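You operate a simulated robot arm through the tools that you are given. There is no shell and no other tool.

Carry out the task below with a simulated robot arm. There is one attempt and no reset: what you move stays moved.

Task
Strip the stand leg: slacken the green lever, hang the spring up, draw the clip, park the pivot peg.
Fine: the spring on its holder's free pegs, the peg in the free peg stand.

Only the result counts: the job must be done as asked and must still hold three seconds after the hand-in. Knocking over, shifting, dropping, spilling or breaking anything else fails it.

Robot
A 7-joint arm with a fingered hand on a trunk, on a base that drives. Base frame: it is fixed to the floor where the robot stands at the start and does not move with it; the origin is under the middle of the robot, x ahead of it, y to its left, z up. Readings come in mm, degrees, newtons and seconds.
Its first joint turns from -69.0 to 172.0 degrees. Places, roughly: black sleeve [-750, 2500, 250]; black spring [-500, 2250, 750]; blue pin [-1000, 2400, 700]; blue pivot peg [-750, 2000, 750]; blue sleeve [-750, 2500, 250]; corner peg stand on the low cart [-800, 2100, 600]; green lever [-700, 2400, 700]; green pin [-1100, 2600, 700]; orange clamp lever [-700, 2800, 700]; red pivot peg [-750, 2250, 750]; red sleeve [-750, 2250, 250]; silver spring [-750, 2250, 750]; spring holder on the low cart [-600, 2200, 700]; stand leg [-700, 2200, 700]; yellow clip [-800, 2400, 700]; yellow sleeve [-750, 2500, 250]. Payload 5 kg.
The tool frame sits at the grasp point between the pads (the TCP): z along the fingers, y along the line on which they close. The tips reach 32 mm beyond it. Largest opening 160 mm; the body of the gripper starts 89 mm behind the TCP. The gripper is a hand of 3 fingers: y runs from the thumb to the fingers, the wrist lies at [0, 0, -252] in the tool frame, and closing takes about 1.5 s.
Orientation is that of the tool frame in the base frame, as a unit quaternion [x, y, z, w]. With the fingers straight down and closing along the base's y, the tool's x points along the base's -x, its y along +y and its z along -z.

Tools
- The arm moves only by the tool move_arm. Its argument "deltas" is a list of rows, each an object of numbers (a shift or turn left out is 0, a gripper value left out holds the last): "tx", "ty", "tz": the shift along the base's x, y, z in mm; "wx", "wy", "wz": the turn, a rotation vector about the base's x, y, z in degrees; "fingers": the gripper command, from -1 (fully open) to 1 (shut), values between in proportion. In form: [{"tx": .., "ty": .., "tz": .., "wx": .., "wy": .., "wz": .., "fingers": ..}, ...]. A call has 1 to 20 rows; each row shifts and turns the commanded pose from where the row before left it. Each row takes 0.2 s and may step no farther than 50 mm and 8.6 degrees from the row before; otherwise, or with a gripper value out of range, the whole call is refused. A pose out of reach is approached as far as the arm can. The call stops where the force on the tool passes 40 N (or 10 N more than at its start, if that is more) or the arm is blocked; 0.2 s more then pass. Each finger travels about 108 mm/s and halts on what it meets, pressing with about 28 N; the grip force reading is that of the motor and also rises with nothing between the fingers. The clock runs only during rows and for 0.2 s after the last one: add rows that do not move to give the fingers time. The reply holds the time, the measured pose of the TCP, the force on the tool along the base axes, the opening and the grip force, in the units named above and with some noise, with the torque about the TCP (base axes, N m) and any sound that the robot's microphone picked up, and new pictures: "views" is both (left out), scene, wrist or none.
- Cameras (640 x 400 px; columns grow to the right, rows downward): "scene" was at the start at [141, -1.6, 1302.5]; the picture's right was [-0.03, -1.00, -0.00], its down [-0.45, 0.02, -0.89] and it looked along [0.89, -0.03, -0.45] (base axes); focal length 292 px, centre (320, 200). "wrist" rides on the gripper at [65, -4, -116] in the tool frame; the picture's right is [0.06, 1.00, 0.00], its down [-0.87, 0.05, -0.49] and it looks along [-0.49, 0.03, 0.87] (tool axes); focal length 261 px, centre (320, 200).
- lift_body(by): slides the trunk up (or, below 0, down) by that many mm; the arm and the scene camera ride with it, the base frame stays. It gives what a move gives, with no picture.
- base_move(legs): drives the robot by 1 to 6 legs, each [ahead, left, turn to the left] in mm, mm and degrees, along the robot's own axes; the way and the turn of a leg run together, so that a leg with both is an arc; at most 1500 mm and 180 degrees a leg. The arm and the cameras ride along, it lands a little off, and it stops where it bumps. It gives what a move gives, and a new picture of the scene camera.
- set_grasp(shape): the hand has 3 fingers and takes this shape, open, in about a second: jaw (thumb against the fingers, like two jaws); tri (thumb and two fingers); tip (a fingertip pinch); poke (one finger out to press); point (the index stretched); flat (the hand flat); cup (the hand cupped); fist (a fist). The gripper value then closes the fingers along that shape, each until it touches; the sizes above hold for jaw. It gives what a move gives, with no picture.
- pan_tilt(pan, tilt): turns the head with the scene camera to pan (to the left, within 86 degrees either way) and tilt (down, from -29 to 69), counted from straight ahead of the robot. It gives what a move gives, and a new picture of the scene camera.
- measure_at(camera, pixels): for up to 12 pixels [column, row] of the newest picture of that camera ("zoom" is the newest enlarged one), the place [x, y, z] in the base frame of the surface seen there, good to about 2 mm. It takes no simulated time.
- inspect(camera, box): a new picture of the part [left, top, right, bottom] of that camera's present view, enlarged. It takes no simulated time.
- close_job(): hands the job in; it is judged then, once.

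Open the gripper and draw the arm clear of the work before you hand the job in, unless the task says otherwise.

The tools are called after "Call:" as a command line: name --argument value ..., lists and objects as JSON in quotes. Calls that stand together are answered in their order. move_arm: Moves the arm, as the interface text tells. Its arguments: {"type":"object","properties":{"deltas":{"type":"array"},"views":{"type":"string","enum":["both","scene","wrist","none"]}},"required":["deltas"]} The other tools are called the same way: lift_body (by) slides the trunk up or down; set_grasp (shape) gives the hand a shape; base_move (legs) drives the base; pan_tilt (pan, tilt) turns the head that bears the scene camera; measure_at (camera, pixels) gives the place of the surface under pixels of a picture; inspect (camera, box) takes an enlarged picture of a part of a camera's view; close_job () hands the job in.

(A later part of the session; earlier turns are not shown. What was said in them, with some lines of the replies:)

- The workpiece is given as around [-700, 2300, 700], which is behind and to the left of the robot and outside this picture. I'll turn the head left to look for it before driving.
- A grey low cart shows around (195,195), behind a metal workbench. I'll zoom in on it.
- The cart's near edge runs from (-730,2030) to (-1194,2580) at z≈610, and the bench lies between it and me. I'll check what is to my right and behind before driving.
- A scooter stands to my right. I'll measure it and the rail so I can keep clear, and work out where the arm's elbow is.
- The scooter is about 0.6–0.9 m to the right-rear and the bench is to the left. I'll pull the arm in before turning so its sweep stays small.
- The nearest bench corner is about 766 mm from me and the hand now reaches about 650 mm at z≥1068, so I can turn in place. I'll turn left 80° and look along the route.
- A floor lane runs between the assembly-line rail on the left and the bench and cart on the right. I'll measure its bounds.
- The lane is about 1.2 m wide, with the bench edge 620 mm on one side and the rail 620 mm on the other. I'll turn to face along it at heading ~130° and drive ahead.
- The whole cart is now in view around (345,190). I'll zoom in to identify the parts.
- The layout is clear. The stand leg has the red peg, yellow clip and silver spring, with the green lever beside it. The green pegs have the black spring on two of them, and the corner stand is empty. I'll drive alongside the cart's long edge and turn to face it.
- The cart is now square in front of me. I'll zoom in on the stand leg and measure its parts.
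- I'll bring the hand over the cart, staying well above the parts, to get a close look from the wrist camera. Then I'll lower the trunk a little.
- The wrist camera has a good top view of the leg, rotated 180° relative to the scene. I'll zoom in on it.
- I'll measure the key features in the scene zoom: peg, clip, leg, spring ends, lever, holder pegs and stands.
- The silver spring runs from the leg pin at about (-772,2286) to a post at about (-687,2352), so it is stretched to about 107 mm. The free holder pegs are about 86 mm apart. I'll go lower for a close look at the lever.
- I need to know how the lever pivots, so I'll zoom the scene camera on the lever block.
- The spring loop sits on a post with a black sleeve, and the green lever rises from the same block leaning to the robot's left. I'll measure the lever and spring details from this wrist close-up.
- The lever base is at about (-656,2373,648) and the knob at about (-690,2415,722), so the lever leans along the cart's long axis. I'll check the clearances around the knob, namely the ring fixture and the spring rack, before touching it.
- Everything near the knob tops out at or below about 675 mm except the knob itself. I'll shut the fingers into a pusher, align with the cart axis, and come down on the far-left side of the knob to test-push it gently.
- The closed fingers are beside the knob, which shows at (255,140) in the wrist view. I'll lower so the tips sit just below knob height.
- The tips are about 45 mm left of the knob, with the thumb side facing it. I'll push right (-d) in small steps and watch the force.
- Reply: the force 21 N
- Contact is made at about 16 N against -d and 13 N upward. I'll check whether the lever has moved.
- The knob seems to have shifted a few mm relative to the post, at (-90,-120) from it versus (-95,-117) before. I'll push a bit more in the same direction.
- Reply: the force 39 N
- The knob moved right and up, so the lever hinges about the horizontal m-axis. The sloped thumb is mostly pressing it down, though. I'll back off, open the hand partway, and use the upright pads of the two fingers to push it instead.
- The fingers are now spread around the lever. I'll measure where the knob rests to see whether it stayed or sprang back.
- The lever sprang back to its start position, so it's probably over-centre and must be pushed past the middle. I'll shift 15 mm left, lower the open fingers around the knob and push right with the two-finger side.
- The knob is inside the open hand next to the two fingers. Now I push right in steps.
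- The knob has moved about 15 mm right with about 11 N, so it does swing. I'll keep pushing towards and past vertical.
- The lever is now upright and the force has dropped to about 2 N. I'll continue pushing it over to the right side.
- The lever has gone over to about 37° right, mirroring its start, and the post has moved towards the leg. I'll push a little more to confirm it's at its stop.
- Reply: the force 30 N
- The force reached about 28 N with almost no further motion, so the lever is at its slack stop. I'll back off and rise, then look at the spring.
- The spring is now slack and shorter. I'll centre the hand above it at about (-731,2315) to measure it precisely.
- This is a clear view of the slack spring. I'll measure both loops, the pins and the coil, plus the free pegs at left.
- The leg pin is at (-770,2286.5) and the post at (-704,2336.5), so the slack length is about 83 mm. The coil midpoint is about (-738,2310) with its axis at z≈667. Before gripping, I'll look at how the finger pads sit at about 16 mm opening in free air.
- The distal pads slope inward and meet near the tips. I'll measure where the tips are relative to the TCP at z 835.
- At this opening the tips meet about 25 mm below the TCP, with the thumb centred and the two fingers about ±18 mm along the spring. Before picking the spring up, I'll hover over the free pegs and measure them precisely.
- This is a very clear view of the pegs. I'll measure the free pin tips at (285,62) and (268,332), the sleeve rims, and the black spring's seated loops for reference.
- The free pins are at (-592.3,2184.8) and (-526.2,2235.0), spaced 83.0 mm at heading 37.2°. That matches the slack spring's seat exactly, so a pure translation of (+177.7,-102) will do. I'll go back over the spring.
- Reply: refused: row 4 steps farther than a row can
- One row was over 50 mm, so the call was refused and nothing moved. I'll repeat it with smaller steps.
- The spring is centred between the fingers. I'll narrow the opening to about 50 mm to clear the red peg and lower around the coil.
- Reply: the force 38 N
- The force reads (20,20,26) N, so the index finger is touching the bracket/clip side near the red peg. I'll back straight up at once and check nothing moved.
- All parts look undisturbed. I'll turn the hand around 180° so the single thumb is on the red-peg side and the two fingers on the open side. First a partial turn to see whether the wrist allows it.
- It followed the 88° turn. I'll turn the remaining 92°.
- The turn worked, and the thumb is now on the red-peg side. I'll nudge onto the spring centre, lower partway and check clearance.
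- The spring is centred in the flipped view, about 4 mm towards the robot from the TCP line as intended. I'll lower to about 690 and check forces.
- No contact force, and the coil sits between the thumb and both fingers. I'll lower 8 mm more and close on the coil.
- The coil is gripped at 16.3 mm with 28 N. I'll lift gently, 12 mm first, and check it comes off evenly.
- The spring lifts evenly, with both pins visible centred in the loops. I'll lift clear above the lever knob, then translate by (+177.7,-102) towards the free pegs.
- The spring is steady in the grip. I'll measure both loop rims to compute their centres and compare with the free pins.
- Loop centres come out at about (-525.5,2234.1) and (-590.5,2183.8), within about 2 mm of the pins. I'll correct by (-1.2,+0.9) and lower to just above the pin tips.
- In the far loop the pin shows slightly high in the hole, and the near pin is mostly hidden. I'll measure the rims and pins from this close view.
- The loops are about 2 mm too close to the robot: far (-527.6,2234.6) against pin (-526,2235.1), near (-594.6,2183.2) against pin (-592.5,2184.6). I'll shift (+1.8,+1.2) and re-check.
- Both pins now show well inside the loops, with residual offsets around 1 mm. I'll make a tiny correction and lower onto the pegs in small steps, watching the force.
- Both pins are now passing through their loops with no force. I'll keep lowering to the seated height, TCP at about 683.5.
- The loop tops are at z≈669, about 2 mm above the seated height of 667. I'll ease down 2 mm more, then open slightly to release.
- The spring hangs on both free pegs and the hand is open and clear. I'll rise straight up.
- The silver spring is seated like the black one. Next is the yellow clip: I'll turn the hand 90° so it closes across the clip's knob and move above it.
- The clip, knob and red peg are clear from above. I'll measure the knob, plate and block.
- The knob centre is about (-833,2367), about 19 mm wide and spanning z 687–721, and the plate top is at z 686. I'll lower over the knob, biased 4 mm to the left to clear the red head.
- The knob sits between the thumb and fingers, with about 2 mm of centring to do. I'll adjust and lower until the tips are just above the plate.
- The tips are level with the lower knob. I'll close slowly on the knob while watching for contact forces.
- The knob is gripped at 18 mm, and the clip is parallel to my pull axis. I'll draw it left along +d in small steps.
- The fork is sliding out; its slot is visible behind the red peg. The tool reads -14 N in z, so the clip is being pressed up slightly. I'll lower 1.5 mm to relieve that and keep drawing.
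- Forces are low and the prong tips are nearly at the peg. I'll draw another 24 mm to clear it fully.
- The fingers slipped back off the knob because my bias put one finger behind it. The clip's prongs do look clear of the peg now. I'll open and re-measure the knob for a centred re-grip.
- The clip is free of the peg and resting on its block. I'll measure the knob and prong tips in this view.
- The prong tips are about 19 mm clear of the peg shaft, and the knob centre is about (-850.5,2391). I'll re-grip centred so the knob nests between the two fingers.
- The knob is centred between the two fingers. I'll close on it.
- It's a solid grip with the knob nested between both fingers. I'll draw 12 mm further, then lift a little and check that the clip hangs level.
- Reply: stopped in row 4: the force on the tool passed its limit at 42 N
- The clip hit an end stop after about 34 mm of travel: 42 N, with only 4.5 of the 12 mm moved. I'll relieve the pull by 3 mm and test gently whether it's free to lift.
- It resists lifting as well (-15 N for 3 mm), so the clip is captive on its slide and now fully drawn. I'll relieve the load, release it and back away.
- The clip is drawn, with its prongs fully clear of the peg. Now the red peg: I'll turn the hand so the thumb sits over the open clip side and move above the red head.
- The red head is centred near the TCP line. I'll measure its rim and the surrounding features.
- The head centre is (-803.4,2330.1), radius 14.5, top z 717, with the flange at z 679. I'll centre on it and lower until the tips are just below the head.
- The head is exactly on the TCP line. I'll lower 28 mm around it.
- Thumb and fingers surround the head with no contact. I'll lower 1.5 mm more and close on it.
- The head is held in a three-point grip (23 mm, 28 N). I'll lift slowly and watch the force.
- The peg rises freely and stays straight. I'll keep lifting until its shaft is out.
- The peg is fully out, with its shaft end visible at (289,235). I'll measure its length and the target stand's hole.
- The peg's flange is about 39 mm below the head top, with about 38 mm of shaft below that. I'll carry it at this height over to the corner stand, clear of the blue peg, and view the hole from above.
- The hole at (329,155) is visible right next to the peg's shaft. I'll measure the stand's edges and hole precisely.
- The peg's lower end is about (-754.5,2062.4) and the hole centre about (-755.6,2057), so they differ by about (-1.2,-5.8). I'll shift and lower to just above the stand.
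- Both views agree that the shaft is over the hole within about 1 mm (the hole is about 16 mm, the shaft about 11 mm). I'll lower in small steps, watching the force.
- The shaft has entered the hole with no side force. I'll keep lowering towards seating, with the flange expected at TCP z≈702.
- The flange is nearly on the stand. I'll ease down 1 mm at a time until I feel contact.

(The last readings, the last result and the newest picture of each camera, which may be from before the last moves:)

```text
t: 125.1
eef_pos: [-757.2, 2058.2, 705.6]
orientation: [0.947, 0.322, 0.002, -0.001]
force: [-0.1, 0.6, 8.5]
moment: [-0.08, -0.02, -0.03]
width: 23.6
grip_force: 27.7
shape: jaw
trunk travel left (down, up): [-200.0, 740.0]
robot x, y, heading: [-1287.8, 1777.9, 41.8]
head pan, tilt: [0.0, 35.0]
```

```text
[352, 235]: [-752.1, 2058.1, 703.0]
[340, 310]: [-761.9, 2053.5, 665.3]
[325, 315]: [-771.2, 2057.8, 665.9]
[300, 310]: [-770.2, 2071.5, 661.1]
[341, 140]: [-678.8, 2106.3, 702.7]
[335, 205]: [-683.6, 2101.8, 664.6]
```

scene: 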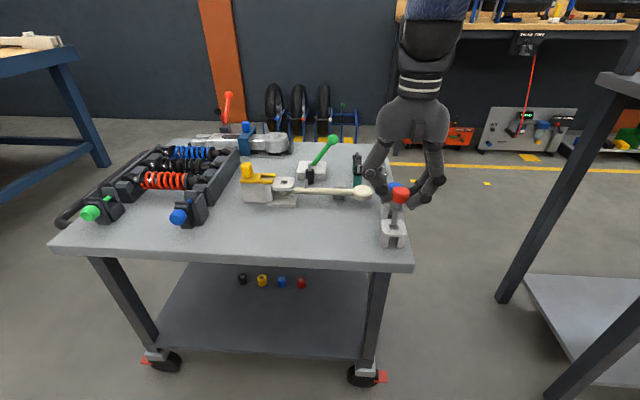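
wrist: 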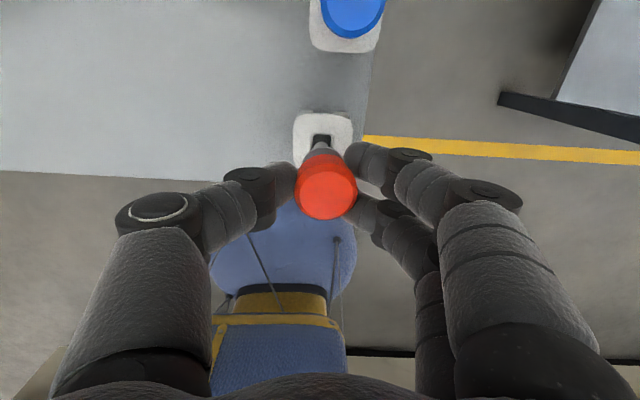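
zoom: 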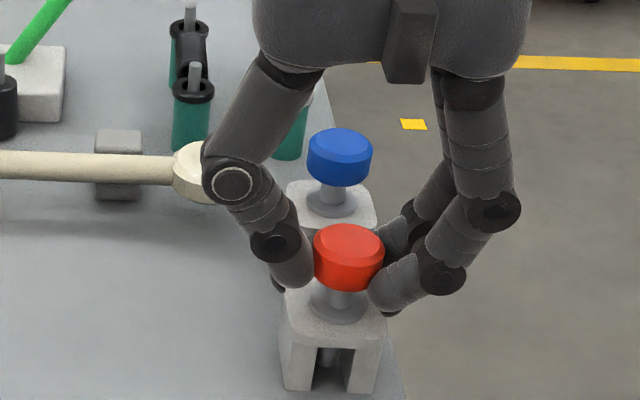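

It's seated: 8.5 N upward, and the head top at z 703 matches the parked blue peg's 702.7. I'll ease off slightly, open gently, then rise.

Call:
move_arm --deltas '[{"tz": 0.7}, {"fingers": 0.65}, {"fingers": 0.5}, {"fingers": 0.4}, {"fingers": 0.3}, {}, {}]' --views "both"

Call:
inspect --camera "scene" --box '[340, 150, 440, 250]'

```text
t: 126.7
eef_pos: [-757.8, 2057.8, 705.7]
orientation: [0.947, 0.322, 0.003, -0.001]
force: [0.0, -0.5, 0.1]
moment: [-0.03, -0.01, -0.02]
width: 55.5
grip_force: 0.1
shape: jaw
trunk travel left (down, up): [-200.0, 740.0]
robot x, y, heading: [-1288.7, 1776.4, 42.0]
head pan, tilt: [0.0, 35.0]
```

scene: 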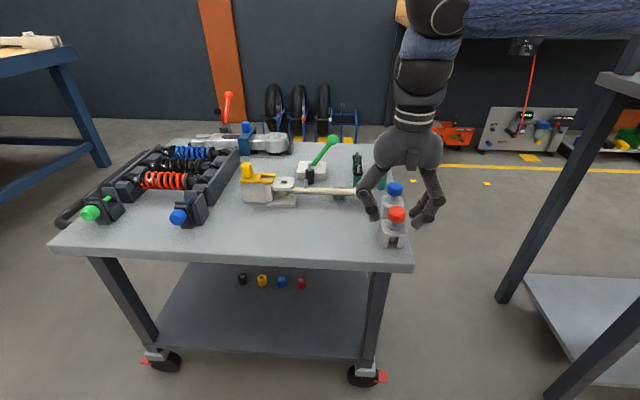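
wrist: 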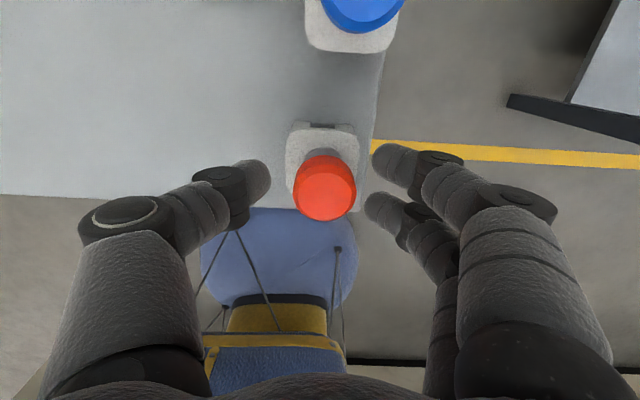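

```text
4.00 times, centred on (390, 200) of scene
```

zoom: 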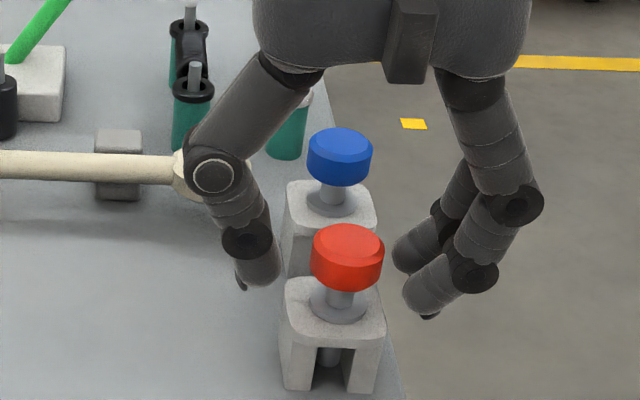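

The red peg is parked in the free stand just like the blue one, and the fingers are clear. I'll rise straight up, then draw the arm back from the cart.

Call:
move_arm --deltas '[{"tz": 12}, {"tz": 20}, {"tz": 30}, {"tz": 40}, {"tz": 45}, {"tz": 45}, {"tz": 40}, {}]' --views "both"

Call:
inspect --camera "scene" --box '[230, 120, 430, 250]'

```text
t: 128.5
eef_pos: [-755.2, 2056.6, 939.6]
orientation: [0.947, 0.322, 0.002, -0.001]
force: [-2.0, 0.3, -1.1]
moment: [0.0, -0.03, -0.01]
width: 55.6
grip_force: 0.1
shape: jaw
trunk travel left (down, up): [-200.0, 740.0]
robot x, y, heading: [-1291.2, 1775.0, 41.8]
head pan, tilt: [0.0, 35.0]
```

scene: 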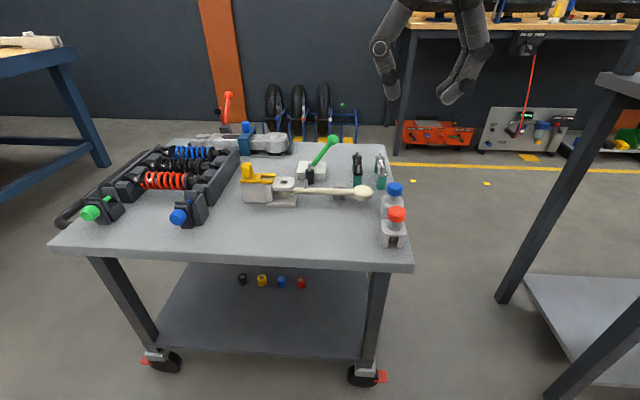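
wrist: 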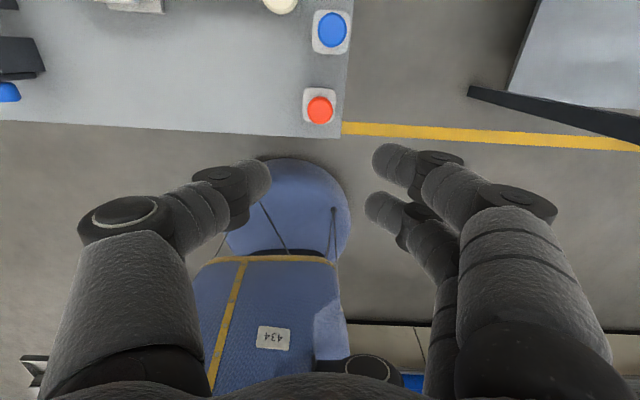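

```text
3.08 times, centred on (330, 185) of scene
```

zoom: 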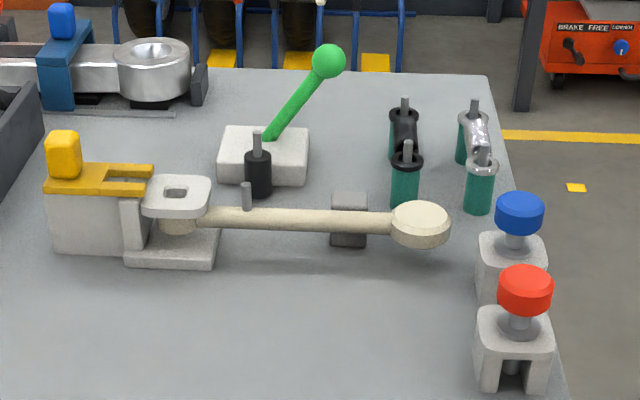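

Everything appears as asked. I'll check the clip's final displacement and the lever, spring and peg positions before retreating.

Call:
measure_at --camera "zoom" --pixels '[[63, 150], [148, 172], [137, 189], [328, 60], [275, 130], [480, 155], [472, 112], [525, 285], [520, 332], [520, 212], [180, 190], [420, 225]]'

Call:
inspect --camera "scene" --box '[330, 140, 430, 230]'

Call:
inspect --camera "scene" --box '[225, 130, 345, 215]'

```text
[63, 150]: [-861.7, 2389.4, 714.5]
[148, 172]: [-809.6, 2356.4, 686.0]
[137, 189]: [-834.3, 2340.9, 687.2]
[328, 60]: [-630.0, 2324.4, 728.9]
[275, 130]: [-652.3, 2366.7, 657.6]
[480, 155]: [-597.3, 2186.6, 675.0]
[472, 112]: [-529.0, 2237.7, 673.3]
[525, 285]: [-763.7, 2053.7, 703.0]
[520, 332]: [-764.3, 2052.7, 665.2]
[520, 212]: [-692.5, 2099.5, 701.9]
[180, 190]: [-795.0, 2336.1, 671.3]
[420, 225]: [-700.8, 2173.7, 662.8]
```

```text
4.44 times, centred on (380, 185) of scene
```

zoom: 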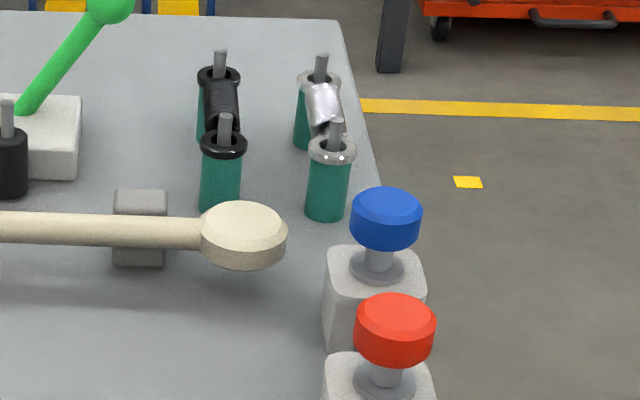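

```text
4.71 times, centred on (285, 172) of scene
```

zoom: 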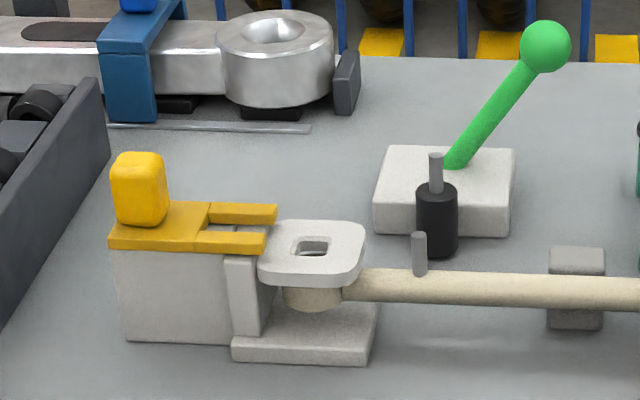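

The knob has moved 34 mm to its stop, the spring sits on both pegs, the lever rests on its slack side, and the peg is seated. I'll draw the arm back clear of the cart.

Call:
move_arm --deltas '[{"tz": 40}, {"tz": 40}, {"tx": -30, "ty": -20, "tz": 20}, {"tx": -30, "ty": -20}, {"tx": -30, "ty": -20}, {"tx": -30, "ty": -10}, {"fingers": -0.2}, {}, {}]' --views "both"

Call:
inspect --camera "scene" --box '[230, 120, 430, 250]'

```text
t: 130.5
eef_pos: [-879.3, 1987.2, 1037.3]
orientation: [0.947, 0.322, 0.003, -0.001]
force: [0.6, -0.4, 0.5]
moment: [0.03, -0.01, -0.01]
width: 95.6
grip_force: 0.0
shape: jaw
trunk travel left (down, up): [-200.0, 740.0]
robot x, y, heading: [-1292.0, 1776.2, 41.9]
head pan, tilt: [0.0, 35.0]
```

scene: 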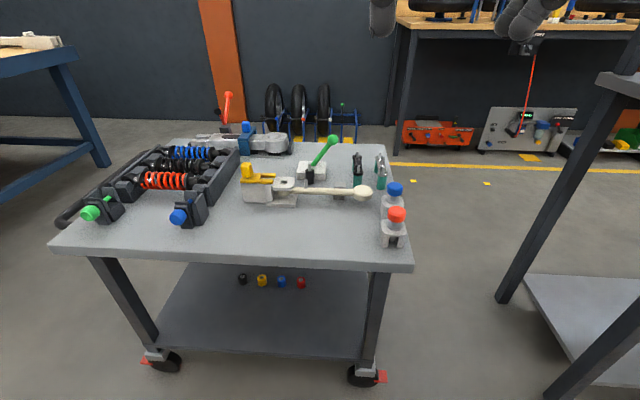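
wrist: 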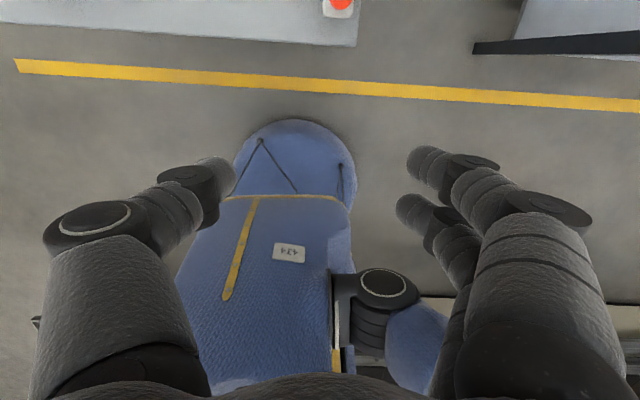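

```text
3.08 times, centred on (330, 185) of scene
```

zoom: 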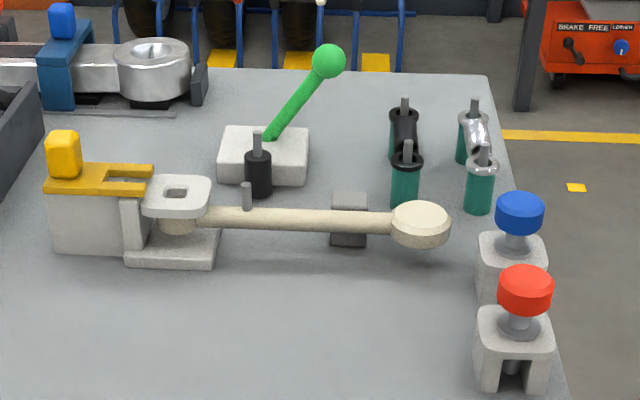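

The hand is open and clear of the cart, and the final picture matches the task. The lever is slack, the silver spring is on the free pegs, the clip is drawn, and the red peg is in the corner stand. I'll hand the job in.

Call:
close_job

```text
The job is handed in.
```

The stand leg is stripped and the job is handed in. The hand-in gave no verdict, so this is what the last pictures and measurements showed:

- **Green lever:** swung over past centre to its slack stop, and it stayed there.
- **Silver spring:** hung on the holder's two free pegs, with both loops seated like the black spring's.
- **Yellow clip:** drawn 34 mm to its end stop, with the prongs clear of the peg. It would not lift off, so it seems to be held on its slide, and I left it there.
- **Red pivot peg:** seated in the free corner stand, with its head at the same height as the parked blue peg.

**Contacts:** On the first try for the spring, a finger touched the bracket or clip next to the red peg, with about 35 N on the tool. Pulling the clip against its stop briefly reached 42 N. I checked the pictures after each and saw nothing shifted.

The hand is open and the arm is clear of the cart.
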